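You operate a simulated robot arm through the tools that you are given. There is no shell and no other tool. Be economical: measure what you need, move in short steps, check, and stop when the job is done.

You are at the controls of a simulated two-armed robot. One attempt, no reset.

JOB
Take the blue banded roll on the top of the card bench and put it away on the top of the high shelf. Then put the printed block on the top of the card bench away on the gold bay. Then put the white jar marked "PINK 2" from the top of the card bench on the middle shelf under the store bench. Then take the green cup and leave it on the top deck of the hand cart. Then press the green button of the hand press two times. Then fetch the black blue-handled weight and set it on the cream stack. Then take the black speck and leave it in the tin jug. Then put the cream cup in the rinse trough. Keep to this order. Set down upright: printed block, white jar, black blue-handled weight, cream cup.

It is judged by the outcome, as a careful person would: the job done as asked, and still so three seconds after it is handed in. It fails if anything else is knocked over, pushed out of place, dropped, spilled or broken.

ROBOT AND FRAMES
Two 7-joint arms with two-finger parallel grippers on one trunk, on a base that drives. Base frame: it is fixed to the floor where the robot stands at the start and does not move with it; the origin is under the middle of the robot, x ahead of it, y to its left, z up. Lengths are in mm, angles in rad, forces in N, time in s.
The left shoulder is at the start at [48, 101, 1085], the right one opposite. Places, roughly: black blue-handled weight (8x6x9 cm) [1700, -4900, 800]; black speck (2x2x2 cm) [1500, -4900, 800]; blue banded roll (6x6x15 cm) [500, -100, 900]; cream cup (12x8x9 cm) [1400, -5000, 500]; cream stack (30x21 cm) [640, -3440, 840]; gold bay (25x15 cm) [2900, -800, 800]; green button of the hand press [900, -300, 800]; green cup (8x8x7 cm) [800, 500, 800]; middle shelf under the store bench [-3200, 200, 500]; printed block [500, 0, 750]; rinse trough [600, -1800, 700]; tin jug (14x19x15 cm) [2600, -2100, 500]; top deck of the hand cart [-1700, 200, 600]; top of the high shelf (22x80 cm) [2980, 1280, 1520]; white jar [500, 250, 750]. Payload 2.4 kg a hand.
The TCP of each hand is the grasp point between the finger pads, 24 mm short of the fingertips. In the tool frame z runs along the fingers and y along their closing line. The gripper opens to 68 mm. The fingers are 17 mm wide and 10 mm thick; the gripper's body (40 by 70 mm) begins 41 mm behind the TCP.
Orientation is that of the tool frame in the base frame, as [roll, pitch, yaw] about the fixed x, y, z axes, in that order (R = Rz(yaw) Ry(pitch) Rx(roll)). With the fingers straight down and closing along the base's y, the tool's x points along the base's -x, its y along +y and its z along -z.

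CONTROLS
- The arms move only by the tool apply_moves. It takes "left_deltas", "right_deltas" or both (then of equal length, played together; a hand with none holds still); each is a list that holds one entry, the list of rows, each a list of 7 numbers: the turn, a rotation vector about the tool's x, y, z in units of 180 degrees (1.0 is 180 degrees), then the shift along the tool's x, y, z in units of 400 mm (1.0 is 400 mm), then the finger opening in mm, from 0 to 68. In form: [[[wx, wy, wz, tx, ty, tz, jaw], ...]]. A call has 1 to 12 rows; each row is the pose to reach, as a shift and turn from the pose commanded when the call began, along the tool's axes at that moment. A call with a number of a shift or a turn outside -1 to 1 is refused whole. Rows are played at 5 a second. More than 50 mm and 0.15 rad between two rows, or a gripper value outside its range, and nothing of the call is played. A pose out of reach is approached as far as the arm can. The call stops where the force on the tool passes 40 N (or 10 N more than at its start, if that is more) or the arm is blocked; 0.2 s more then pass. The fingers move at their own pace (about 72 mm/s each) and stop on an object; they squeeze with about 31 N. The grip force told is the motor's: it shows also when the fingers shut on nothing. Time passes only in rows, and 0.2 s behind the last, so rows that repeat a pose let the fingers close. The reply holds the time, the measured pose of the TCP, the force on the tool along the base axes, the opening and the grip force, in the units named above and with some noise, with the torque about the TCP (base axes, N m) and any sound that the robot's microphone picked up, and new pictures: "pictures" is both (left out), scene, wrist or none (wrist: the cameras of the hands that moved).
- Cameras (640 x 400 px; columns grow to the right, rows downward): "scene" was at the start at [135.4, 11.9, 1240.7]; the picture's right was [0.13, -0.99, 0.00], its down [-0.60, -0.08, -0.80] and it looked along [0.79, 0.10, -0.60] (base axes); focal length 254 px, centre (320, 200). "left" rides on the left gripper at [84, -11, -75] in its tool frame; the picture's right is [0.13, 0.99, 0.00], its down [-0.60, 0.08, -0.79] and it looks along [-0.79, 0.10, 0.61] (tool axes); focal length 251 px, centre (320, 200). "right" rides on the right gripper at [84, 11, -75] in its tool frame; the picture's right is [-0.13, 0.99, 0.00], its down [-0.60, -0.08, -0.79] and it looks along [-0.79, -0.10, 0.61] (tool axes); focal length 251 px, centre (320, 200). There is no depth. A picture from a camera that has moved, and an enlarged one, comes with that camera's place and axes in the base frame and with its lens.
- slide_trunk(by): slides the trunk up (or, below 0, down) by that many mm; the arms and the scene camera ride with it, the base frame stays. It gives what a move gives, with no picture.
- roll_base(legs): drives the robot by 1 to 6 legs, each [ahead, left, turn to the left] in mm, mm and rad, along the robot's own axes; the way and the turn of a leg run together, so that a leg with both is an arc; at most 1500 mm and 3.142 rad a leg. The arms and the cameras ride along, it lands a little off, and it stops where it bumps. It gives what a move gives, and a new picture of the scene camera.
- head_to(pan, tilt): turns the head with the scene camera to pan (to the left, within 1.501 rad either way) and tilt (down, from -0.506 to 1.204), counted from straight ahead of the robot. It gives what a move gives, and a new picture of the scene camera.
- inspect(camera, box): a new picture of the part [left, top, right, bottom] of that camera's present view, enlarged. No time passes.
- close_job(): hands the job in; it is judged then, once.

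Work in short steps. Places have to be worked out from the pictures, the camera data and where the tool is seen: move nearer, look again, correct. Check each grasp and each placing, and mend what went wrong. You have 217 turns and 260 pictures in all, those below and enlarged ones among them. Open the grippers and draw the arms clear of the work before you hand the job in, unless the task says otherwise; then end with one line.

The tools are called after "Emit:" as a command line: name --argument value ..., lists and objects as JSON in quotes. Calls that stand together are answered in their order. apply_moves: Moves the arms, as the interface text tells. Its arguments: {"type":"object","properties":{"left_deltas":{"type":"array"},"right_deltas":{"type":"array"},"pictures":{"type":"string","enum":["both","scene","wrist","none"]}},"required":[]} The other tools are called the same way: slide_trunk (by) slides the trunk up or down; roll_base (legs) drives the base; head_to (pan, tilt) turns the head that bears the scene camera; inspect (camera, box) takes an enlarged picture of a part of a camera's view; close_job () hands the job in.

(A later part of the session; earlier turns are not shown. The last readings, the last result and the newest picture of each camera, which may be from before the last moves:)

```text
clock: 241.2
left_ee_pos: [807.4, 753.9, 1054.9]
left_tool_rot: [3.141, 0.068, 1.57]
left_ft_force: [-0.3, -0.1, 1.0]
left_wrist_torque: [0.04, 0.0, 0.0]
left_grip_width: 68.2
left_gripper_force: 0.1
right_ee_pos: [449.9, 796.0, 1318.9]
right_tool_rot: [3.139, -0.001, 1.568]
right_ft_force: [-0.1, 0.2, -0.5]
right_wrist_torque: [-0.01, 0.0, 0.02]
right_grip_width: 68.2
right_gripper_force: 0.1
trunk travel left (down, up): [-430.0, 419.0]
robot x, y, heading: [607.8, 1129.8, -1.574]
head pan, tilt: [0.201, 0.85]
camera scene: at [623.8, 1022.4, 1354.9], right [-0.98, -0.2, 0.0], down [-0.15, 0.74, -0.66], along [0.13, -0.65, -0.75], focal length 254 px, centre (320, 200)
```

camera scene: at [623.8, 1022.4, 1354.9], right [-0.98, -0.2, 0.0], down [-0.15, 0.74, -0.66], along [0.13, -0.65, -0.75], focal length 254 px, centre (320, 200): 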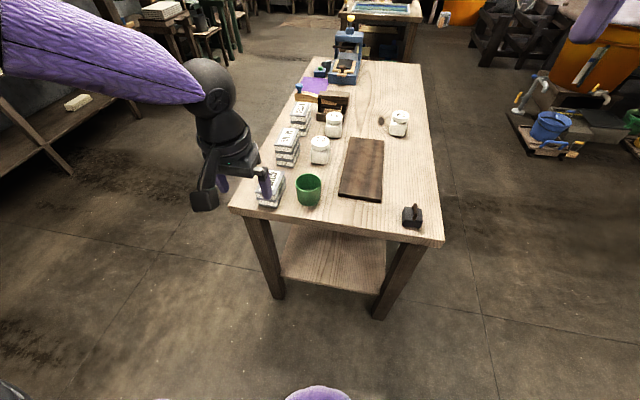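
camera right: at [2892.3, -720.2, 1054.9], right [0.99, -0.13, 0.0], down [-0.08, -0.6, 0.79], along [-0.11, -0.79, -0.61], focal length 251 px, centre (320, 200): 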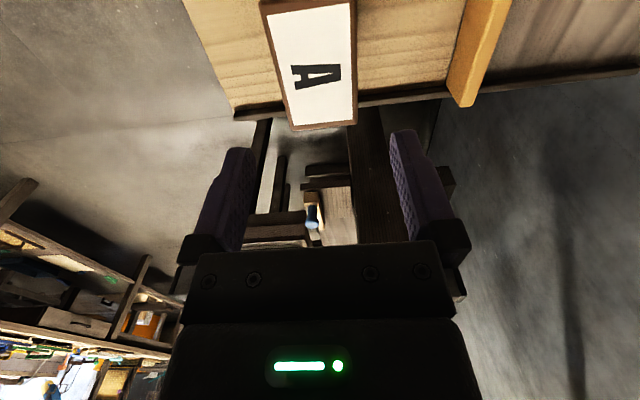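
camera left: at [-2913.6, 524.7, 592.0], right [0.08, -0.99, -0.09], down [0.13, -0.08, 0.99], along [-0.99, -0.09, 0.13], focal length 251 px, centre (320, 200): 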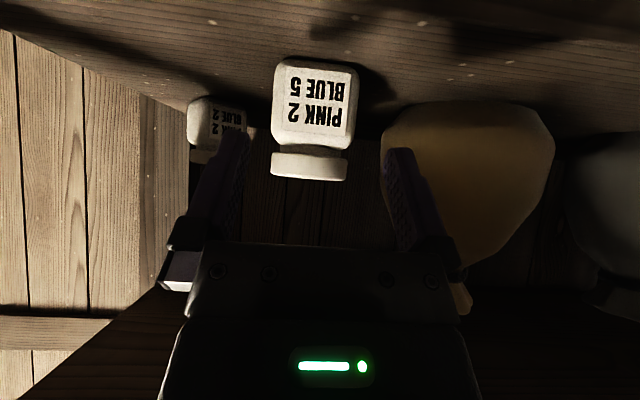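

The cup is near [758, 527] with its rim at about z 844. It's 80 mm wide, so I'll pinch its rim wall on the -x side. I'll level the hand and move above that.

Emit:
apply_moves --left_deltas '[[[0, 0.0217, 0, 0, 0, 0, 50], [0, 0.0217, 0, 0, 0, 0, 50]]]' --pictures "none"

Emit:
roll_base --legs '[[200, -87, 0]]'

Emit:
inspect --camera "left" --box '[0, 0, 640, 400]'

```text
clock: 241.8
left_ee_pos: [808.2, 754.7, 1053.9]
left_tool_rot: [-3.141, 0.0, 1.569]
left_ft_force: [-0.3, 0.2, 0.2]
left_wrist_torque: [0.01, -0.01, 0.01]
left_grip_width: 50.2
left_gripper_force: 0.1
right_ee_pos: [449.4, 795.8, 1319.6]
right_tool_rot: [3.139, -0.001, 1.57]
right_ft_force: [-0.7, -0.7, 0.0]
right_wrist_torque: [0.02, -0.02, 0.02]
right_grip_width: 68.2
right_gripper_force: 0.0
trunk travel left (down, up): [-430.0, 419.0]
robot x, y, heading: [609.0, 1126.0, -1.571]
head pan, tilt: [0.201, 0.85]
```

```text
clock: 243.5
left_ee_pos: [719.6, 549.5, 1053.9]
left_tool_rot: [3.142, 0.001, 1.566]
left_ft_force: [0.0, 0.8, 0.9]
left_wrist_torque: [0.03, 0.04, -0.04]
left_grip_width: 50.0
left_gripper_force: 0.0
right_ee_pos: [362.2, 592.1, 1320.3]
right_tool_rot: [3.14, 0.0, 1.566]
right_ft_force: [-0.4, -0.3, 0.4]
right_wrist_torque: [0.0, 0.0, 0.03]
right_grip_width: 67.8
right_gripper_force: 0.0
trunk travel left (down, up): [-430.0, 419.0]
robot x, y, heading: [520.6, 926.7, -1.575]
head pan, tilt: [0.201, 0.85]
camera scene: at [536.2, 818.0, 1354.8], right [-0.98, -0.19, 0.0], down [-0.15, 0.74, -0.66], along [0.13, -0.65, -0.75], focal length 254 px, centre (320, 200)
```

scene: 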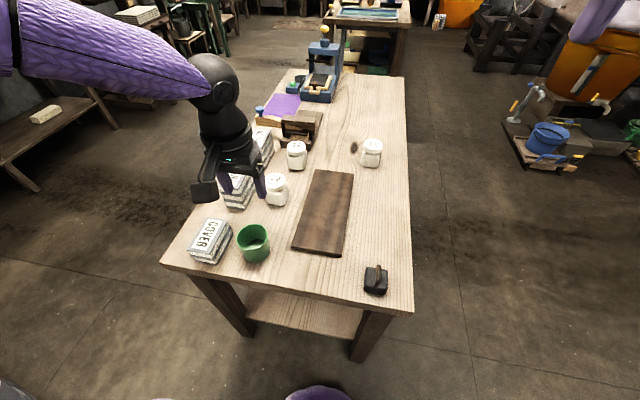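

```text
1.00 times, centred on (320, 200) of left (not enlarged: the box is as wide or as high as the picture)
camera zoom: at [708.2, 633.7, 1129.9], right [0.99, 0.12, 0.0], down [0.08, -0.6, 0.79], along [0.1, -0.79, -0.61], focal length 251 px, centre (320, 200)
```

zoom: 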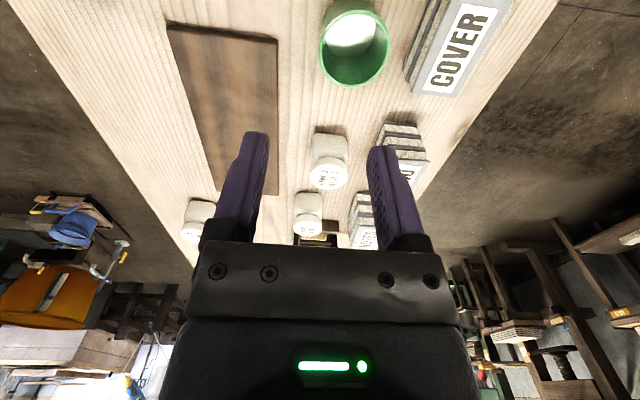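

The rim spans x 722–797, centred [759, 525]. I'll move the fingers over the -x wall, lower most of the way, and recheck.

Emit:
apply_moves --left_deltas '[[[0, 0, 0, -0.0613, 0.011, 0, 50], [0, 0, 0, -0.0613, 0.011, 0, 50]]]' --pictures "none"

Emit:
slide_trunk --by -175

Emit:
inspect --camera "left" --box '[0, 0, 640, 400]'

```text
clock: 244.1
left_ee_pos: [723.6, 526.4, 1055.7]
left_tool_rot: [3.141, 0.0, 1.566]
left_ft_force: [-0.5, 0.7, 0.9]
left_wrist_torque: [-0.02, -0.01, 0.0]
left_grip_width: 49.8
left_gripper_force: 0.0
right_ee_pos: [362.1, 593.9, 1319.5]
right_tool_rot: [3.141, 0.0, 1.566]
right_ft_force: [-0.5, -0.5, -0.4]
right_wrist_torque: [0.05, 0.04, 0.0]
right_grip_width: 68.0
right_gripper_force: 0.0
trunk travel left (down, up): [-430.0, 419.0]
robot x, y, heading: [521.4, 928.9, -1.574]
head pan, tilt: [0.201, 0.85]
```

```text
clock: 246.1
left_ee_pos: [723.6, 525.5, 879.7]
left_tool_rot: [-3.141, 0.001, 1.566]
left_ft_force: [0.2, 0.6, -0.9]
left_wrist_torque: [-0.01, 0.01, 0.01]
left_grip_width: 50.0
left_gripper_force: 0.0
right_ee_pos: [362.2, 593.9, 1145.4]
right_tool_rot: [3.14, 0.002, 1.564]
right_ft_force: [-0.2, -0.2, -0.3]
right_wrist_torque: [-0.02, -0.03, 0.05]
right_grip_width: 68.0
right_gripper_force: 0.0
trunk travel left (down, up): [-255.0, 594.0]
robot x, y, heading: [524.3, 926.0, -1.574]
head pan, tilt: [0.201, 0.85]
```

```text
1.00 times, centred on (320, 200) of left (not enlarged: the box is as wide or as high as the picture)
camera zoom: at [712.8, 609.9, 955.3], right [0.99, 0.12, 0.0], down [0.08, -0.6, 0.79], along [0.1, -0.79, -0.61], focal length 251 px, centre (320, 200)
```

zoom: 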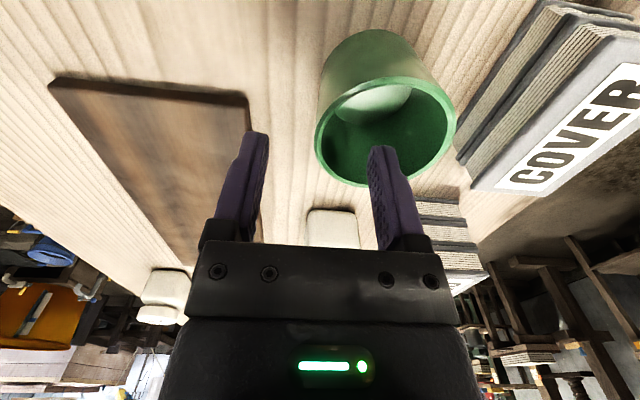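

Finger alignment over the wall is good. I'll lower 50 mm more and pinch.

Emit:
slide_trunk --by -50

Emit:
apply_moves --left_deltas '[[[0, 0, 0, 0, -0.0025, 0, 20], [0, 0, 0, 0, -0.0025, 0, 0], [0, 0, 0, 0, -0.0025, 0, 0], [0, 0, 0, 0, -0.0025, 0, 0]]]' --pictures "both"

```text
clock: 247.0
left_ee_pos: [723.7, 526.3, 831.0]
left_tool_rot: [-3.141, 0.0, 1.567]
left_ft_force: [0.8, 0.3, 0.2]
left_wrist_torque: [0.01, -0.02, 0.0]
left_grip_width: 49.8
left_gripper_force: 0.0
right_ee_pos: [362.5, 593.7, 1095.4]
right_tool_rot: [3.141, 0.004, 1.566]
right_ft_force: [-0.7, -0.3, -0.3]
right_wrist_torque: [0.0, 0.01, -0.03]
right_grip_width: 67.9
right_gripper_force: 0.0
trunk travel left (down, up): [-205.0, 644.0]
robot x, y, heading: [521.9, 919.7, -1.577]
head pan, tilt: [0.201, 0.85]
```

```text
clock: 248.0
left_ee_pos: [723.5, 526.5, 830.7]
left_tool_rot: [-3.141, 0.005, 1.565]
left_ft_force: [2.9, -3.8, 14.6]
left_wrist_torque: [0.18, -1.11, -0.26]
left_grip_width: 4.3
left_gripper_force: 28.5
right_ee_pos: [360.9, 593.3, 1094.7]
right_tool_rot: [3.138, 0.003, 1.566]
right_ft_force: [-0.6, 0.1, 0.3]
right_wrist_torque: [0.0, 0.0, -0.02]
right_grip_width: 68.1
right_gripper_force: 0.0
trunk travel left (down, up): [-205.0, 644.0]
robot x, y, heading: [522.1, 924.5, -1.581]
head pan, tilt: [0.201, 0.85]
camera scene: at [536.1, 776.0, 1127.4], right [-0.98, -0.19, 0.0], down [-0.15, 0.74, -0.66], along [0.13, -0.65, -0.75], focal length 254 px, centre (320, 200)
camera left: at [712.0, 609.9, 905.8], right [0.99, 0.12, 0.0], down [0.07, -0.6, 0.79], along [0.1, -0.79, -0.61], focal length 251 px, centre (320, 200)
```

scene: 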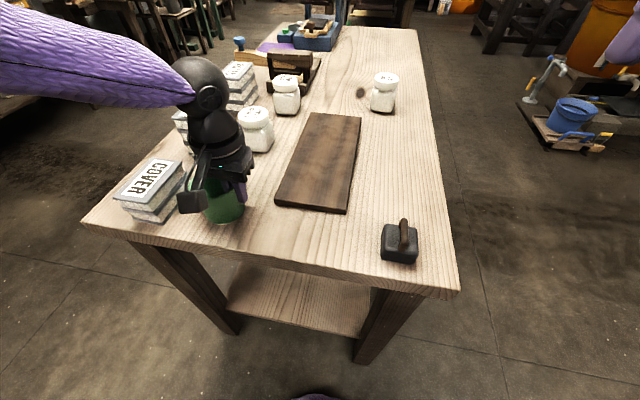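
left: 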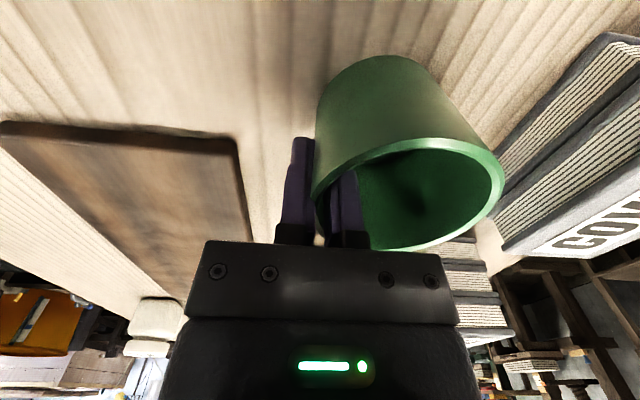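

The wall is pinched at 4.3 mm. I'll lift and check that the cup comes along.

Emit:
slide_trunk --by 150

Emit:
inspect --camera "left" --box '[0, 0, 640, 400]'

```text
clock: 249.8
left_ee_pos: [723.3, 525.3, 980.3]
left_tool_rot: [-3.141, 0.0, 1.567]
left_ft_force: [0.2, -0.3, -1.7]
left_wrist_torque: [-0.01, 0.04, -0.03]
left_grip_width: 3.5
left_gripper_force: 27.4
right_ee_pos: [361.2, 593.1, 1243.7]
right_tool_rot: [3.14, 0.002, 1.566]
right_ft_force: [-0.4, -0.3, 0.8]
right_wrist_torque: [0.02, -0.02, -0.01]
right_grip_width: 67.7
right_gripper_force: 0.0
trunk travel left (down, up): [-355.0, 494.0]
robot x, y, heading: [517.7, 926.2, -1.572]
head pan, tilt: [0.201, 0.85]
```

```text
1.00 times, centred on (320, 200) of left (not enlarged: the box is as wide or as high as the picture)
camera zoom: at [711.8, 609.6, 1054.8], right [0.99, 0.12, 0.0], down [0.08, -0.6, 0.79], along [0.1, -0.79, -0.61], focal length 251 px, centre (320, 200)
```

zoom: 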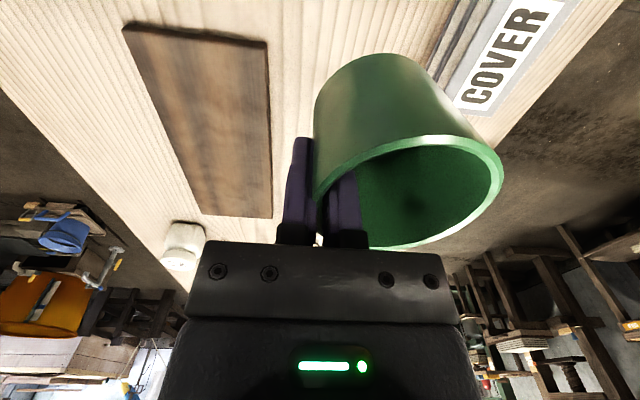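

The cup is held. I'll back off, drive over, and face the cart.

Emit:
roll_base --legs '[[-200, 0, 0], [0, -1400, 0], [0, 0, -1.567], [0, 735, 0]]'

Emit:
head_to --pan 0.1 --tilt 0.6

```text
clock: 265.2
left_ee_pos: [-1212.4, 155.4, 979.7]
left_tool_rot: [3.141, 0.001, 0.053]
left_ft_force: [-0.2, 0.3, -1.2]
left_wrist_torque: [0.03, 0.02, 0.01]
left_grip_width: 3.6
left_gripper_force: 27.0
right_ee_pos: [-1164.8, 518.5, 1245.3]
right_tool_rot: [3.139, 0.0, 0.053]
right_ft_force: [-0.4, 0.1, -0.7]
right_wrist_torque: [0.01, -0.02, 0.0]
right_grip_width: 68.0
right_gripper_force: 0.0
trunk travel left (down, up): [-355.0, 494.0]
robot x, y, heading: [-823.3, 377.4, -3.089]
head pan, tilt: [0.201, 0.85]
camera scene: at [-940.9, 357.4, 1279.3], right [-0.25, 0.97, 0.0], down [0.73, 0.19, -0.66], along [-0.64, -0.17, -0.75], focal length 254 px, centre (320, 200)
```

scene: 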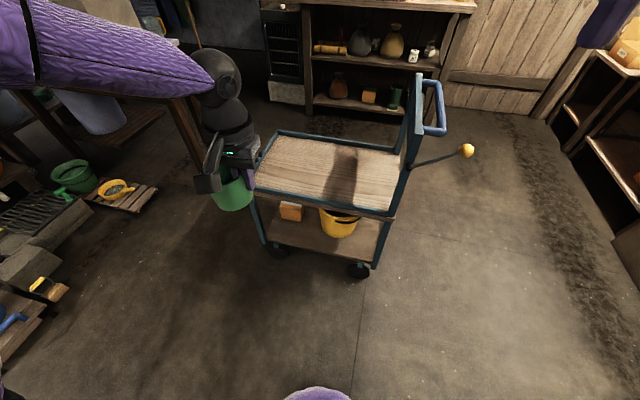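

```text
clock: 266.0
left_ee_pos: [-1212.3, 153.4, 979.4]
left_tool_rot: [3.142, 0.0, 0.053]
left_ft_force: [-0.2, 0.4, -0.2]
left_wrist_torque: [0.05, 0.03, -0.02]
left_grip_width: 3.6
left_gripper_force: 27.3
right_ee_pos: [-1165.1, 518.2, 1244.6]
right_tool_rot: [3.14, -0.002, 0.052]
right_ft_force: [-1.1, 0.5, 0.0]
right_wrist_torque: [0.02, -0.02, 0.0]
right_grip_width: 68.0
right_gripper_force: 0.0
trunk travel left (down, up): [-355.0, 494.0]
robot x, y, heading: [-826.7, 380.5, -3.09]
head pan, tilt: [0.099, 0.6]
camera scene: at [-952.5, 363.8, 1300.1], right [-0.15, 0.99, 0.0], down [0.56, 0.09, -0.82], along [-0.81, -0.13, -0.57], focal length 254 px, centre (320, 200)
```

scene: 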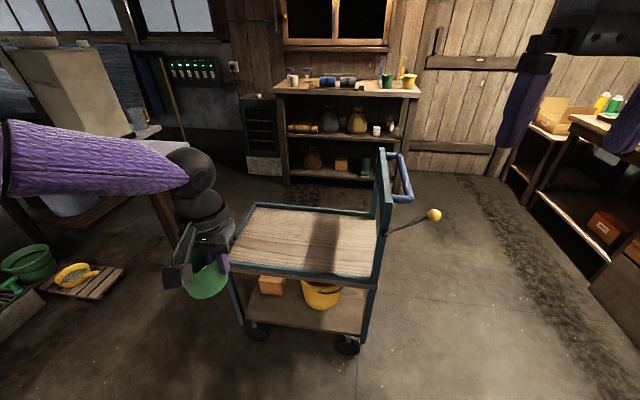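

The deck spans roughly x -1513 to -1877 and y -40 to 470 and is clear. I'm moving the right hand away from the cart handle first, then I'll align and roll up.

Emit:
apply_moves --right_deltas '[[[0, 0, 0, 0.058, -0.0625, -0.05, 68], [0, 0, 0, 0.117, -0.125, -0.1, 68], [0, 0, 0, 0.175, -0.1875, -0.15, 68], [0, 0, 0, 0.233, -0.25, -0.2, 68], [0, 0, 0, 0.292, -0.3125, -0.25, 68], [0, 0, 0, 0.35, -0.375, -0.3, 68], [0, 0, 0, 0.35, -0.375, -0.3, 68]]]' --pictures "none"

Emit:
roll_base --legs '[[0, 0, -0.052], [373, 0, 0]]'

Emit:
head_to --pan 0.15 --tilt 0.9

```text
clock: 267.6
left_ee_pos: [-1212.4, 153.9, 979.9]
left_tool_rot: [3.141, 0.0, 0.055]
left_ft_force: [0.2, 0.2, -0.9]
left_wrist_torque: [0.06, 0.01, 0.01]
left_grip_width: 3.9
left_gripper_force: 26.9
right_ee_pos: [-1146.1, 621.1, 1280.6]
right_tool_rot: [3.139, 0.001, 0.055]
right_ft_force: [-0.2, 0.3, -0.2]
right_wrist_torque: [0.0, 0.02, 0.01]
right_grip_width: 68.1
right_gripper_force: 0.0
right hand out of reach, approached as far as the arm can: row 2, 3, 4, 5, 6, 7
trunk travel left (down, up): [-355.0, 494.0]
robot x, y, heading: [-828.5, 382.0, -3.088]
head pan, tilt: [0.099, 0.6]
```

```text
clock: 270.4
left_ee_pos: [-1591.4, 172.2, 979.4]
left_tool_rot: [3.141, 0.0, 0.006]
left_ft_force: [0.8, -0.2, -1.3]
left_wrist_torque: [0.04, -0.02, 0.02]
left_grip_width: 3.5
left_gripper_force: 27.2
right_ee_pos: [-1505.0, 633.6, 1280.4]
right_tool_rot: [3.14, 0.001, 0.005]
right_ft_force: [-1.0, 0.0, 0.4]
right_wrist_torque: [0.01, -0.01, -0.02]
right_grip_width: 68.0
right_gripper_force: 0.0
trunk travel left (down, up): [-355.0, 494.0]
robot x, y, heading: [-1193.3, 374.3, -3.131]
head pan, tilt: [0.099, 0.6]
camera scene: at [-1323.4, 368.4, 1300.1], right [-0.1, 0.99, 0.0], down [0.56, 0.06, -0.82], along [-0.82, -0.09, -0.57], focal length 254 px, centre (320, 200)
```

scene: 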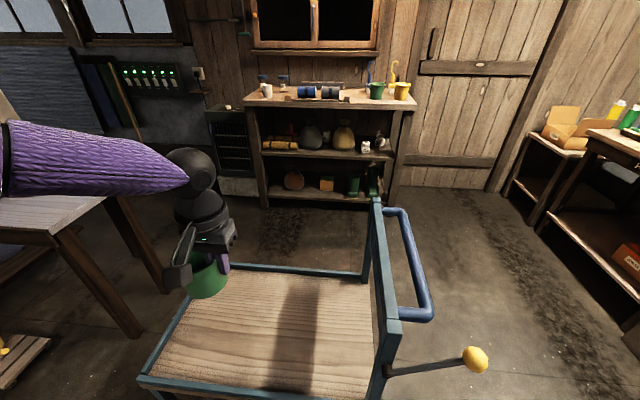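

```text
clock: 271.2
left_ee_pos: [-1592.6, 171.6, 979.9]
left_tool_rot: [-3.141, 0.0, 0.004]
left_ft_force: [0.1, 0.6, -1.0]
left_wrist_torque: [0.05, 0.01, 0.0]
left_grip_width: 3.6
left_gripper_force: 27.4
right_ee_pos: [-1504.2, 635.1, 1280.3]
right_tool_rot: [3.141, -0.001, 0.006]
right_ft_force: [-0.5, 0.5, 0.0]
right_wrist_torque: [-0.01, 0.02, 0.01]
right_grip_width: 67.5
right_gripper_force: 0.1
trunk travel left (down, up): [-355.0, 494.0]
robot x, y, heading: [-1199.4, 378.3, -3.135]
head pan, tilt: [0.15, 0.901]
camera scene: at [-1309.7, 366.0, 1275.4], right [-0.16, 0.99, 0.0], down [0.77, 0.12, -0.62], along [-0.61, -0.1, -0.78], focal length 254 px, centre (320, 200)
```

scene: 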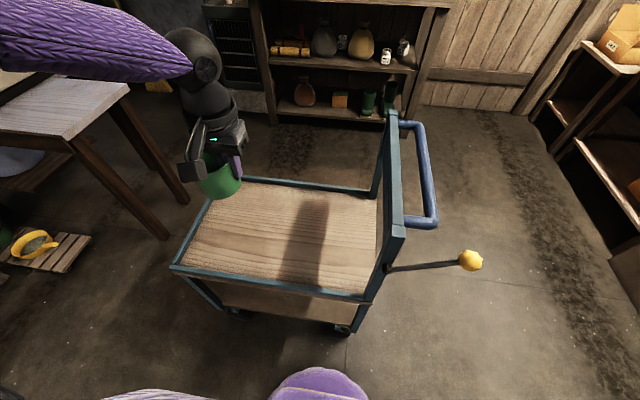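

By triangulation the cart's rail top is near z 553 and its front edge near x -1550, so I need about 70 mm more. First I'll raise the right hand further, clear of the handle and the brake knob.

Emit:
apply_moves --right_deltas '[[[0, 0, 0, 0, 0.03, -0.1, 68], [0, 0, 0, 0, 0.06, -0.2, 68], [0, 0, 0, 0, 0.09, -0.3, 68], [0, 0, 0, 0, 0.12, -0.4, 68], [0, 0, 0, 0, 0.15, -0.5, 68], [0, 0, 0, 0, 0.15, -0.5, 68]]]' --pictures "none"

Emit:
roll_base --legs '[[40, 0, 0]]'

Emit:
apply_moves --left_deltas '[[[0, 0, 0, -0.05, 0, 0.05, 0], [0, 0, 0, -0.09, 0, 0.1, 0], [0, 0, 0, -0.09, 0, 0.125, 0], [0, 0, 0, -0.09, 0, 0.125, 0]]]' --pictures "scene"

```text
clock: 272.6
left_ee_pos: [-1591.8, 170.8, 980.2]
left_tool_rot: [-3.141, 0.0, 0.005]
left_ft_force: [-0.2, 0.6, -2.0]
left_wrist_torque: [0.03, 0.01, -0.01]
left_grip_width: 3.5
left_gripper_force: 27.2
right_ee_pos: [-1504.4, 542.2, 1308.6]
right_tool_rot: [3.14, 0.001, 0.006]
right_ft_force: [0.3, -0.7, 0.3]
right_wrist_torque: [-0.02, -0.01, -0.03]
right_grip_width: 67.9
right_gripper_force: 0.1
right hand out of reach, approached as far as the arm can: row 1, 2, 3, 4, 5, 6
trunk travel left (down, up): [-355.0, 494.0]
robot x, y, heading: [-1194.6, 377.3, -3.137]
head pan, tilt: [0.15, 0.901]
```

```text
clock: 273.5
left_ee_pos: [-1633.8, 169.5, 979.4]
left_tool_rot: [3.141, 0.0, 0.006]
left_ft_force: [-0.6, 1.1, -1.5]
left_wrist_torque: [0.05, 0.02, 0.01]
left_grip_width: 3.4
left_gripper_force: 27.2
right_ee_pos: [-1545.7, 542.5, 1308.6]
right_tool_rot: [3.14, 0.002, 0.005]
right_ft_force: [-0.1, -0.1, 0.3]
right_wrist_torque: [0.0, -0.01, -0.03]
right_grip_width: 68.0
right_gripper_force: 0.1
trunk travel left (down, up): [-355.0, 494.0]
robot x, y, heading: [-1240.3, 377.5, -3.137]
head pan, tilt: [0.15, 0.901]
camera scene: at [-1350.7, 365.7, 1275.3], right [-0.16, 0.99, 0.0], down [0.77, 0.12, -0.62], along [-0.61, -0.1, -0.78], focal length 254 px, centre (320, 200)
```

scene: 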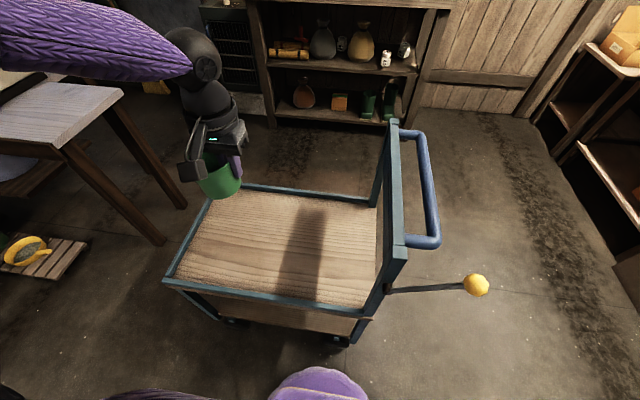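

```text
clock: 274.5
left_ee_pos: [-1667.1, 171.5, 929.3]
left_tool_rot: [3.141, 0.0, 0.005]
left_ft_force: [0.4, 0.5, -0.8]
left_wrist_torque: [0.04, -0.01, -0.02]
left_grip_width: 3.6
left_gripper_force: 27.1
right_ee_pos: [-1544.7, 541.2, 1310.4]
right_tool_rot: [3.139, 0.003, 0.007]
right_ft_force: [0.3, 0.5, 0.2]
right_wrist_torque: [0.03, -0.02, 0.0]
right_grip_width: 67.8
right_gripper_force: 0.0
trunk travel left (down, up): [-355.0, 494.0]
robot x, y, heading: [-1238.9, 377.5, -3.139]
head pan, tilt: [0.15, 0.901]
camera scene: at [-1349.9, 365.7, 1275.4], right [-0.16, 0.99, 0.0], down [0.77, 0.12, -0.62], along [-0.61, -0.1, -0.78], focal length 254 px, centre (320, 200)
```

scene: 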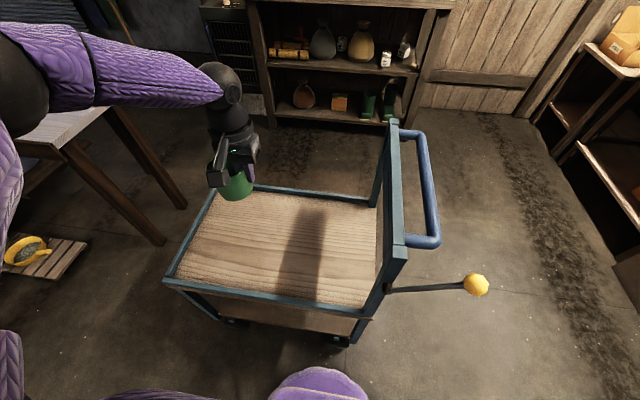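

To keep the right hand outside the handle when lowering, I'll strafe 100 mm right. The cup will then sit near the deck's centre. Then I'll lower.

Emit:
roll_base --legs '[[0, -100, 0]]'

Emit:
slide_trunk --by -230

Emit:
head_to --pan 0.0 --tilt 0.75

```text
clock: 275.6
left_ee_pos: [-1667.8, 272.0, 928.4]
left_tool_rot: [3.139, -0.002, 0.006]
left_ft_force: [0.1, -0.1, -1.4]
left_wrist_torque: [0.05, 0.01, 0.03]
left_grip_width: 3.8
left_gripper_force: 26.9
right_ee_pos: [-1544.5, 643.1, 1309.2]
right_tool_rot: [3.14, 0.001, 0.008]
right_ft_force: [1.0, 0.1, -0.2]
right_wrist_torque: [0.0, -0.01, -0.02]
right_grip_width: 68.1
right_gripper_force: 0.2
trunk travel left (down, up): [-355.0, 494.0]
robot x, y, heading: [-1238.3, 479.6, -3.129]
head pan, tilt: [0.15, 0.901]
camera scene: at [-1350.5, 468.0, 1275.4], right [-0.16, 0.99, 0.0], down [0.77, 0.12, -0.62], along [-0.61, -0.1, -0.78], focal length 254 px, centre (320, 200)
```

scene: 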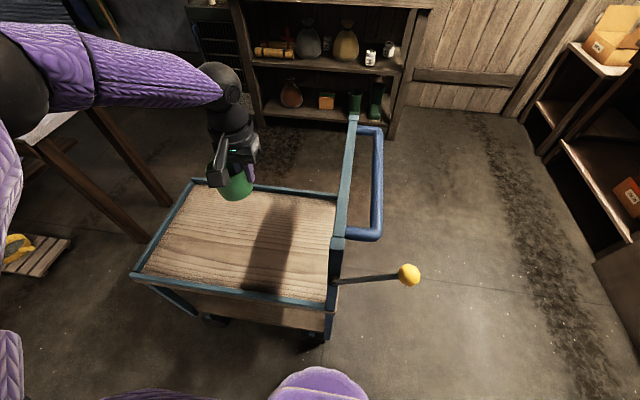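

```text
clock: 278.0
left_ee_pos: [-1666.9, 272.9, 700.1]
left_tool_rot: [-3.141, 0.0, 0.007]
left_ft_force: [0.0, -0.3, -2.1]
left_wrist_torque: [0.03, 0.0, 0.04]
left_grip_width: 3.4
left_gripper_force: 27.3
right_ee_pos: [-1610.6, 643.2, 1029.5]
right_tool_rot: [3.138, -0.17, 0.005]
right_ft_force: [-0.4, 0.2, 0.1]
right_wrist_torque: [-0.02, 0.03, 0.03]
right_grip_width: 68.1
right_gripper_force: 0.0
trunk travel left (down, up): [-125.0, 724.0]
robot x, y, heading: [-1240.2, 475.4, -3.138]
head pan, tilt: [0.15, 0.901]
```

```text
clock: 278.7
left_ee_pos: [-1666.7, 271.9, 698.1]
left_tool_rot: [3.141, 0.0, 0.008]
left_ft_force: [0.2, 0.6, -1.4]
left_wrist_torque: [0.01, 0.01, 0.0]
left_grip_width: 3.8
left_gripper_force: 27.2
right_ee_pos: [-1610.2, 642.4, 1027.3]
right_tool_rot: [3.139, -0.169, 0.006]
right_ft_force: [-0.5, 0.1, -1.6]
right_wrist_torque: [-0.01, 0.05, 0.02]
right_grip_width: 68.1
right_gripper_force: 0.1
trunk travel left (down, up): [-125.0, 724.0]
robot x, y, heading: [-1241.2, 481.2, -3.134]
head pan, tilt: [0.0, 0.75]
camera scene: at [-1414.7, 478.0, 1053.1], right [-0.01, 1.0, 0.0], down [0.68, 0.01, -0.73], along [-0.73, -0.01, -0.68], focal length 254 px, centre (320, 200)
```

scene: 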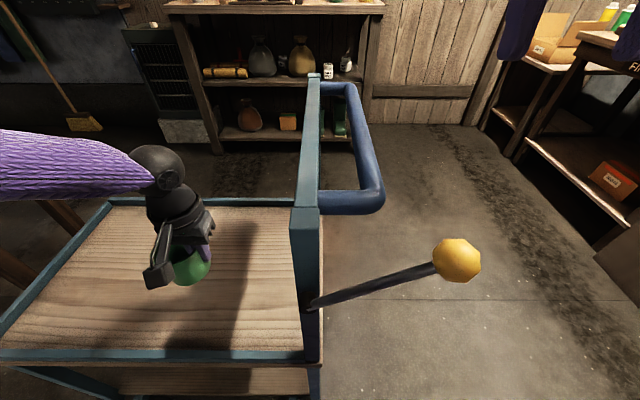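

The cup is over the deck and both hands are clear. I'll lower 70 mm more, then settle with the arm.

Emit:
slide_trunk --by -70

Emit:
apply_moves --left_deltas '[[[0, 0, 0, 0, 0, 0.01, 0], [0, 0, 0, 0, 0, 0.02, 0], [0, 0, 0, 0, 0, 0.03, 0], [0, 0, 0, 0, 0, 0.03, 0]]]' --pictures "scene"

```text
clock: 279.8
left_ee_pos: [-1668.2, 271.9, 630.0]
left_tool_rot: [3.141, 0.001, 0.006]
left_ft_force: [-0.4, 0.1, -2.0]
left_wrist_torque: [0.04, 0.02, 0.01]
left_grip_width: 3.6
left_gripper_force: 27.4
right_ee_pos: [-1635.0, 640.7, 935.9]
right_tool_rot: [3.139, -0.241, 0.007]
right_ft_force: [0.5, -0.4, -0.5]
right_wrist_torque: [0.01, -0.05, 0.02]
right_grip_width: 68.1
right_gripper_force: 0.0
trunk travel left (down, up): [-55.0, 794.0]
robot x, y, heading: [-1233.9, 479.2, -3.132]
head pan, tilt: [0.0, 0.75]
```

```text
clock: 280.8
left_ee_pos: [-1667.2, 272.1, 617.4]
left_tool_rot: [-3.141, 0.001, 0.007]
left_ft_force: [0.7, -0.4, -1.4]
left_wrist_torque: [0.05, -0.01, -0.01]
left_grip_width: 3.3
left_gripper_force: 27.3
right_ee_pos: [-1634.9, 642.6, 933.9]
right_tool_rot: [3.14, -0.244, 0.006]
right_ft_force: [-0.3, -0.7, 0.6]
right_wrist_torque: [-0.01, 0.01, 0.01]
right_grip_width: 67.9
right_gripper_force: 0.1
trunk travel left (down, up): [-55.0, 794.0]
robot x, y, heading: [-1234.7, 479.1, -3.132]
head pan, tilt: [0.0, 0.75]
camera scene: at [-1438.6, 477.9, 980.4], right [-0.01, 1.0, 0.0], down [0.68, 0.0, -0.73], along [-0.73, 0.0, -0.68], focal length 254 px, centre (320, 200)
```

scene: 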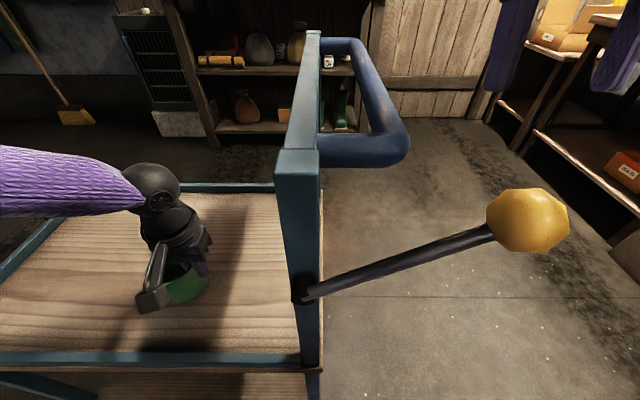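

No contact yet; cup just above the deck. Continuing in small steps.

Emit:
apply_moves --left_deltas '[[[0, 0, 0, 0, 0, 0.0075, 0], [0, 0, 0, 0, 0, 0.015, 0], [0, 0, 0, 0, 0, 0.0225, 0], [0, 0, 0, 0, 0, 0.03, 0], [0, 0, 0, 0, 0, 0.03, 0]]]' --pictures "none"

```text
clock: 282.0
left_ee_pos: [-1669.1, 272.6, 604.6]
left_tool_rot: [-3.141, 0.0, 0.007]
left_ft_force: [0.7, -0.3, -2.0]
left_wrist_torque: [0.04, -0.02, 0.0]
left_grip_width: 3.5
left_gripper_force: 27.3
right_ee_pos: [-1635.2, 643.1, 935.4]
right_tool_rot: [3.139, -0.244, 0.007]
right_ft_force: [-0.3, -0.7, 0.4]
right_wrist_torque: [0.0, -0.05, 0.03]
right_grip_width: 67.7
right_gripper_force: 0.0
trunk travel left (down, up): [-55.0, 794.0]
robot x, y, heading: [-1238.7, 472.5, -3.134]
head pan, tilt: [0.0, 0.75]
```

Emit:
apply_moves --left_deltas '[[[0, 0, 0, 0, 0, 0.0075, 0], [0, 0, 0, 0, 0, 0.015, 0], [0, 0, 0, 0, 0, 0.0225, 0], [0, 0, 0, 0, 0, 0.03, 0], [0, 0, 0, 0, 0, 0.03, 0]]]' --pictures "both"

```text
clock: 283.2
left_ee_pos: [-1668.1, 273.5, 595.0]
left_tool_rot: [3.139, 0.004, 0.005]
left_ft_force: [-2.6, 5.1, 23.0]
left_wrist_torque: [-1.25, 0.08, -0.09]
left_grip_width: 4.9
left_gripper_force: 27.7
right_ee_pos: [-1633.8, 644.5, 937.2]
right_tool_rot: [3.139, -0.241, 0.007]
right_ft_force: [0.1, -0.4, -0.4]
right_wrist_torque: [-0.04, 0.02, -0.01]
right_grip_width: 68.2
right_gripper_force: 0.2
trunk travel left (down, up): [-55.0, 794.0]
robot x, y, heading: [-1238.8, 479.3, -3.131]
head pan, tilt: [0.0, 0.75]
camera scene: at [-1437.5, 479.0, 980.8], right [-0.01, 1.0, 0.0], down [0.68, 0.0, -0.73], along [-0.73, -0.01, -0.68], focal length 254 px, centre (320, 200)
camera left: at [-1584.3, 285.2, 669.9], right [0.14, -0.99, 0.0], down [-0.6, -0.08, 0.79], along [-0.79, -0.11, -0.61], focal length 251 px, centre (320, 200)
```

scene: 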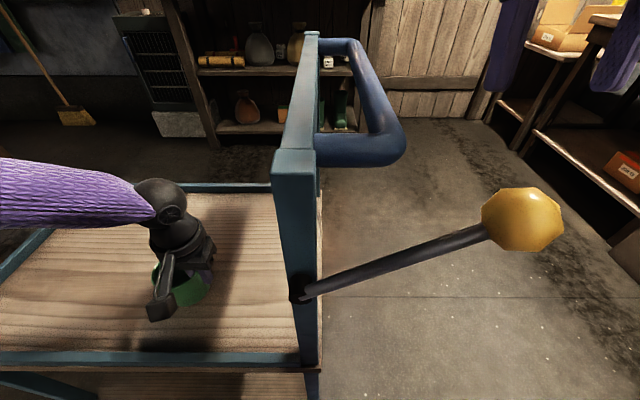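
left: 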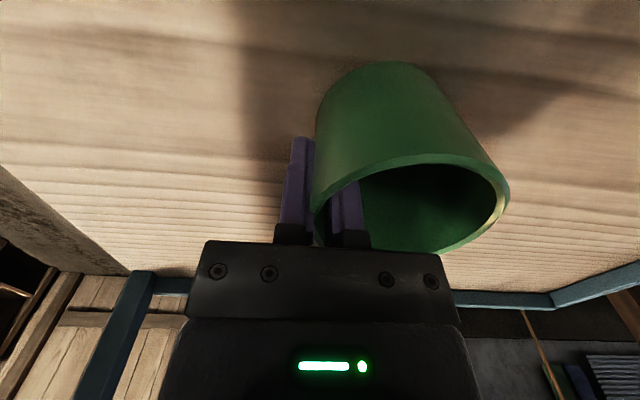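

The cup is on the deck. I'll ease off, open to 40 mm, and rise straight out.

Emit:
apply_moves --left_deltas '[[[0, 0, 0, 0, 0, -0.003, 0], [0, 0, 0, 0, 0, -0.003, 40], [0, 0, 0, 0, 0, -0.003, 40], [0, 0, 0, 0, 0, -0.003, 40], [0, 0, 0, 0, 0, -0.09, 40], [0, 0, 0, 0, 0, -0.18, 40], [0, 0, 0, 0, 0, -0.27, 40], [0, 0, 0, 0, 0, -0.36, 40], [0, 0, 0, 0, 0, -0.36, 40]]]' --pictures "both"

```text
clock: 285.2
left_ee_pos: [-1669.7, 271.1, 736.4]
left_tool_rot: [-3.139, 0.0, 0.006]
left_ft_force: [0.8, 0.4, 0.4]
left_wrist_torque: [-0.03, 0.0, 0.01]
left_grip_width: 39.8
left_gripper_force: 0.0
right_ee_pos: [-1634.9, 641.7, 934.9]
right_tool_rot: [3.139, -0.241, 0.006]
right_ft_force: [0.2, 0.2, -0.6]
right_wrist_torque: [-0.01, -0.05, 0.02]
right_grip_width: 67.9
right_gripper_force: 0.0
trunk travel left (down, up): [-55.0, 794.0]
robot x, y, heading: [-1236.4, 477.0, -3.134]
head pan, tilt: [0.0, 0.75]
camera scene: at [-1438.5, 477.9, 980.4], right [-0.01, 1.0, 0.0], down [0.68, 0.0, -0.73], along [-0.73, 0.0, -0.68], focal length 254 px, centre (320, 200)
camera left: at [-1586.0, 283.6, 811.5], right [0.14, -0.99, 0.0], down [-0.6, -0.08, 0.79], along [-0.79, -0.11, -0.61], focal length 251 px, centre (320, 200)
```

scene: 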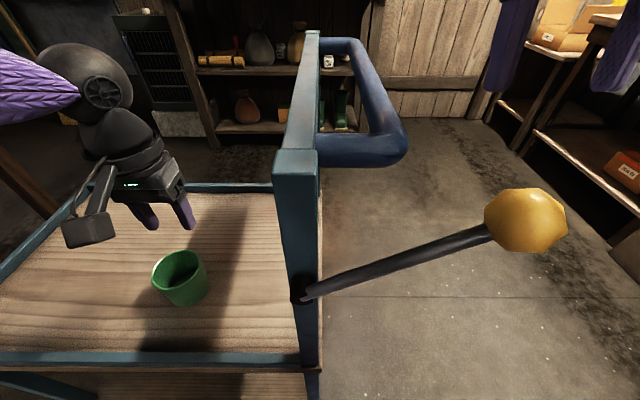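
left: 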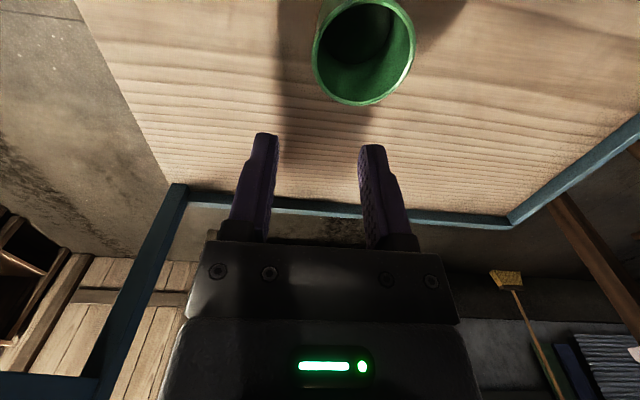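

The cup stands on the deck. Next is the hand press: its green button is near [870, -330], reachable from the far side of the bench. I'll raise the trunk, back away, and drive around there, still facing -x.

Emit:
slide_trunk --by 330

Emit:
roll_base --legs '[[-320, 0, -0.008], [0, -650, 0], [-1400, 0, 0], [-1150, 0, 0]]'

Emit:
roll_base --legs '[[0, 1250, 0]]'

Emit:
head_to --pan 0.1 --tilt 0.6

```text
clock: 288.5
left_ee_pos: [-1668.2, 271.2, 1067.1]
left_tool_rot: [3.141, 0.0, 0.007]
left_ft_force: [0.3, 0.2, -1.1]
left_wrist_torque: [-0.02, 0.03, -0.04]
left_grip_width: 39.8
left_gripper_force: 0.1
right_ee_pos: [-1542.7, 643.0, 1340.4]
right_tool_rot: [3.139, 0.007, 0.007]
right_ft_force: [0.0, 0.4, 0.0]
right_wrist_torque: [0.02, -0.01, 0.01]
right_grip_width: 68.0
right_gripper_force: 0.2
trunk travel left (down, up): [-385.0, 464.0]
robot x, y, heading: [-1237.9, 479.0, -3.131]
head pan, tilt: [0.0, 0.75]
```

```text
clock: 306.0
left_ee_pos: [1222.8, 946.8, 1067.7]
left_tool_rot: [-3.141, 0.001, 0.003]
left_ft_force: [0.1, 0.6, -0.3]
left_wrist_torque: [-0.02, 0.0, 0.01]
left_grip_width: 39.9
left_gripper_force: 0.1
right_ee_pos: [1351.3, 1317.3, 1341.3]
right_tool_rot: [3.139, 0.008, 0.0]
right_ft_force: [-0.4, -0.1, 0.0]
right_wrist_torque: [0.01, -0.01, -0.03]
right_grip_width: 67.9
right_gripper_force: 0.1
trunk travel left (down, up): [-385.0, 464.0]
robot x, y, heading: [1658.1, 1151.7, -3.142]
head pan, tilt: [0.0, 0.75]
camera scene: at [1538.2, 1151.5, 1317.6], right [0.0, 1.0, 0.0], down [0.68, 0.0, -0.73], along [-0.73, 0.0, -0.68], focal length 254 px, centre (320, 200)
```

scene: 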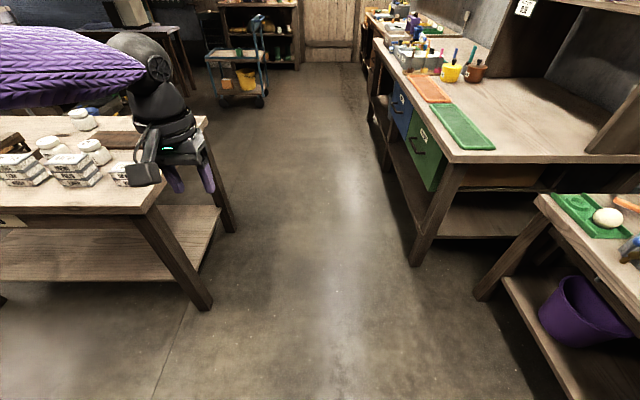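

```text
clock: 312.2
left_ee_pos: [1246.2, -290.5, 1067.2]
left_tool_rot: [-3.141, -0.001, 0.026]
left_ft_force: [0.6, 0.1, -0.1]
left_wrist_torque: [0.02, 0.0, 0.01]
left_grip_width: 40.0
left_gripper_force: 0.0
right_ee_pos: [1363.4, 81.7, 1340.8]
right_tool_rot: [3.14, 0.005, 0.026]
right_ft_force: [0.1, -0.9, 0.2]
right_wrist_torque: [0.0, 0.03, 0.01]
right_grip_width: 68.0
right_gripper_force: 0.0
trunk travel left (down, up): [-385.0, 464.0]
robot x, y, heading: [1670.4, -71.4, -3.118]
head pan, tilt: [0.0, 0.75]
camera scene: at [1555.4, -77.5, 1317.6], right [-0.03, 1.0, 0.0], down [0.68, 0.02, -0.73], along [-0.73, -0.02, -0.68], focal length 254 px, centre (320, 200)
```

scene: 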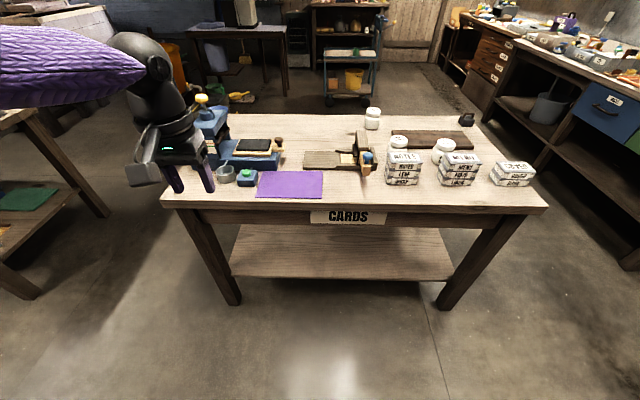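

```text
clock: 312.9
left_ee_pos: [1246.0, -289.5, 1067.9]
left_tool_rot: [3.141, 0.001, 0.026]
left_ft_force: [-0.6, -0.1, 0.0]
left_wrist_torque: [0.0, -0.01, 0.04]
left_grip_width: 39.9
left_gripper_force: 0.2
right_ee_pos: [1364.0, 82.0, 1340.2]
right_tool_rot: [3.14, 0.007, 0.026]
right_ft_force: [1.7, -0.2, 0.2]
right_wrist_torque: [-0.03, -0.01, 0.0]
right_grip_width: 68.2
right_gripper_force: 0.0
trunk travel left (down, up): [-385.0, 464.0]
robot x, y, heading: [1672.3, -74.9, -3.113]
head pan, tilt: [0.099, 0.6]
camera scene: at [1550.5, -86.2, 1330.4], right [-0.12, 0.99, 0.0], down [0.56, 0.07, -0.82], along [-0.82, -0.1, -0.57], focal length 254 px, centre (320, 200)
```

scene: 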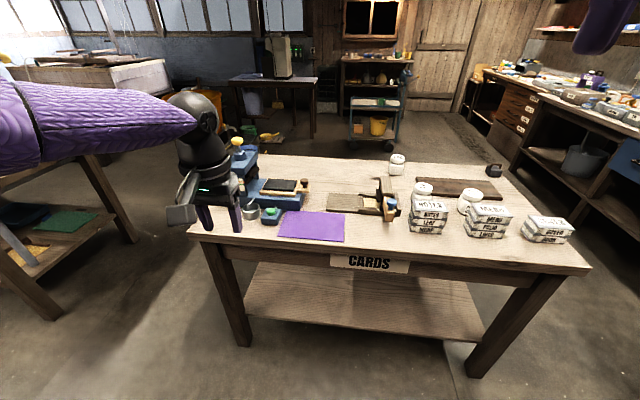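

The button sits on the small blue box at about [879, -342]. The right hand keeps clear of the press column, so I'll use it with closed fingers. I'll swap the arm heights and look again.

Emit:
apply_moves --left_deltas '[[[0, 0, 0, 0, 0, -0.08, 40], [0, 0, 0, 0, 0, -0.16, 40], [0, 0, 0, 0, 0, -0.24, 40], [0, 0, 0, 0, 0, -0.32, 40], [0, 0, 0, 0, 0, -0.4, 40], [0, 0, 0, 0, 0, -0.48, 40], [0, 0, 0, 0, 0, -0.48, 40]]]' --right_deltas '[[[0, 0, 0, -0.045, 0, 0.083, 0], [0, 0, 0, -0.09, 0, 0.167, 0], [0, 0, 0, -0.135, 0, 0.25, 0], [0, 0, 0, -0.18, 0, 0.333, 0], [0, 0, 0, -0.225, 0, 0.417, 0], [0, 0, 0, -0.27, 0, 0.5, 0], [0, 0, 0, -0.27, 0, 0.5, 0]]]' --pictures "none"

Emit:
roll_base --legs '[[0, 0, -0.028], [250, 410, 0]]'

Emit:
head_to --pan -0.3 --tilt 0.7

```text
clock: 314.5
left_ee_pos: [1279.3, -300.4, 1237.2]
left_tool_rot: [3.14, 0.001, 0.027]
left_ft_force: [0.1, 1.1, -0.8]
left_wrist_torque: [0.0, 0.0, 0.02]
left_grip_width: 40.0
left_gripper_force: 0.1
left hand out of reach, approached as far as the arm can: row 4, 5, 6, 7
right_ee_pos: [1254.3, 80.1, 1142.0]
right_tool_rot: [3.141, 0.006, 0.025]
right_ft_force: [-0.4, 0.3, -0.1]
right_wrist_torque: [0.03, 0.01, 0.02]
right_grip_width: 0.0
right_gripper_force: 23.7
trunk travel left (down, up): [-385.0, 464.0]
robot x, y, heading: [1671.6, -79.5, -3.117]
head pan, tilt: [0.099, 0.6]
```

```text
clock: 317.7
left_ee_pos: [1019.9, -695.3, 1235.1]
left_tool_rot: [-3.14, 0.002, 0.002]
left_ft_force: [0.3, -0.3, -0.8]
left_wrist_torque: [0.02, 0.03, 0.02]
left_grip_width: 39.9
left_gripper_force: 0.1
right_ee_pos: [1004.6, -314.3, 1142.6]
right_tool_rot: [3.139, 0.007, 0.002]
right_ft_force: [0.8, 0.1, -1.0]
right_wrist_torque: [0.0, 0.0, 0.01]
right_grip_width: 0.0
right_gripper_force: 23.2
trunk travel left (down, up): [-385.0, 464.0]
robot x, y, heading: [1418.2, -477.6, -3.136]
head pan, tilt: [0.099, 0.6]
camera scene: at [1296.5, -488.7, 1330.4], right [-0.1, 0.99, 0.0], down [0.56, 0.06, -0.82], along [-0.82, -0.08, -0.57], focal length 254 px, centre (320, 200)
```

scene: 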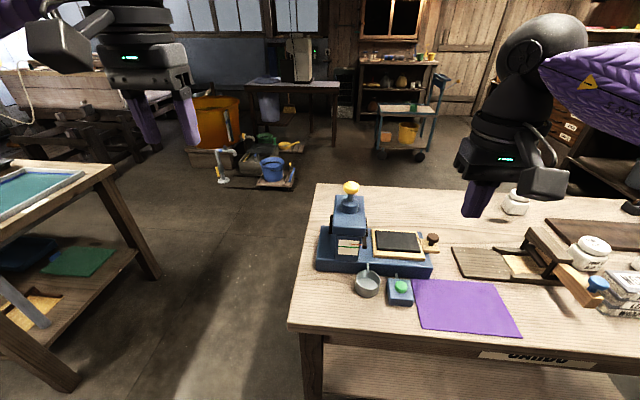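

```text
clock: 318.6
left_ee_pos: [1021.7, -695.7, 1236.0]
left_tool_rot: [3.141, 0.003, 0.001]
left_ft_force: [-0.3, -0.2, 0.6]
left_wrist_torque: [-0.03, -0.03, 0.04]
left_grip_width: 39.9
left_gripper_force: 0.0
right_ee_pos: [1004.8, -315.3, 1142.1]
right_tool_rot: [3.14, 0.007, 0.001]
right_ft_force: [-0.6, 0.0, -0.7]
right_wrist_torque: [0.0, -0.01, -0.02]
right_grip_width: 0.0
right_gripper_force: 22.9
trunk travel left (down, up): [-385.0, 464.0]
robot x, y, heading: [1418.7, -477.5, -3.146]
head pan, tilt: [-0.3, 0.7]
camera scene: at [1303.4, -454.5, 1321.8], right [0.29, 0.96, 0.0], down [0.62, -0.19, -0.76], along [-0.73, 0.22, -0.64], focal length 254 px, centre (320, 200)
```

scene: 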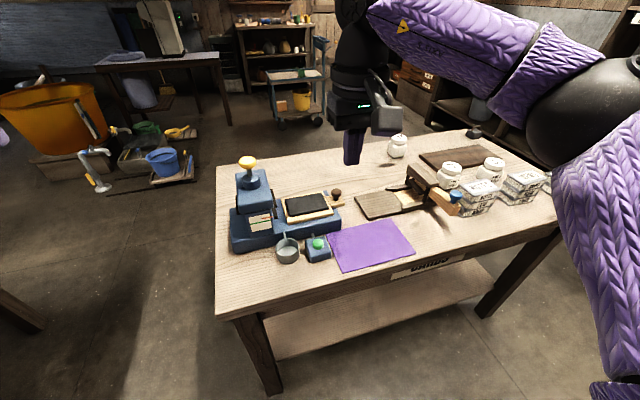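

The button is at roughly [888, -335], z ~815. I'll approach above it and look with the wrist camera.

Emit:
roll_base --legs '[[95, 20, 0]]'

Emit:
slide_trunk --by -180

Emit:
inspect --camera "right" --box '[0, 0, 640, 400]'

```text
clock: 319.7
left_ee_pos: [927.2, -717.7, 1236.1]
left_tool_rot: [-3.141, -0.001, 0.003]
left_ft_force: [-1.0, 0.7, -0.5]
left_wrist_torque: [0.0, -0.06, -0.02]
left_grip_width: 40.0
left_gripper_force: 0.0
right_ee_pos: [910.6, -335.6, 1141.7]
right_tool_rot: [3.14, 0.008, 0.002]
right_ft_force: [-1.0, 0.1, -0.1]
right_wrist_torque: [0.0, 0.0, -0.02]
right_grip_width: 0.0
right_gripper_force: 23.6
trunk travel left (down, up): [-385.0, 464.0]
robot x, y, heading: [1323.8, -497.3, -3.139]
head pan, tilt: [-0.3, 0.7]
camera scene: at [1209.0, -475.3, 1321.7], right [0.29, 0.96, 0.0], down [0.62, -0.19, -0.76], along [-0.73, 0.22, -0.64], focal length 254 px, centre (320, 200)
```

scene: 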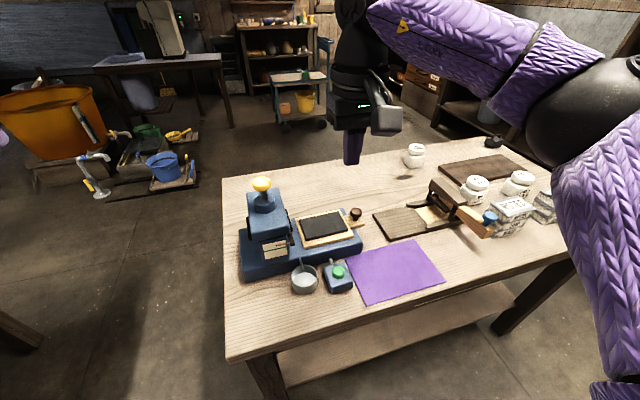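

```text
clock: 321.7
left_ee_pos: [927.2, -716.7, 1056.6]
left_tool_rot: [3.141, 0.002, 0.005]
left_ft_force: [1.2, 0.3, 0.4]
left_wrist_torque: [0.02, -0.02, -0.05]
left_grip_width: 40.0
left_gripper_force: 0.2
right_ee_pos: [911.2, -335.4, 960.3]
right_tool_rot: [3.14, 0.008, 0.004]
right_ft_force: [-0.6, -0.4, 0.1]
right_wrist_torque: [0.01, -0.02, 0.0]
right_grip_width: 0.0
right_gripper_force: 23.6
trunk travel left (down, up): [-205.0, 644.0]
robot x, y, heading: [1320.2, -498.6, -3.138]
head pan, tilt: [-0.3, 0.7]
```

```text
1.00 times, centred on (320, 200) of right (not enlarged: the box is as wide or as high as the picture)
camera zoom: at [997.4, -346.7, 1036.6], right [-0.13, -0.99, 0.0], down [-0.6, 0.08, 0.8], along [-0.79, 0.1, -0.6], focal length 251 px, centre (320, 200)
```

zoom: 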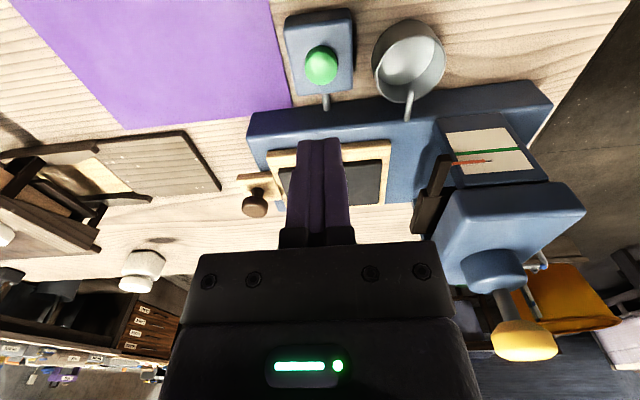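

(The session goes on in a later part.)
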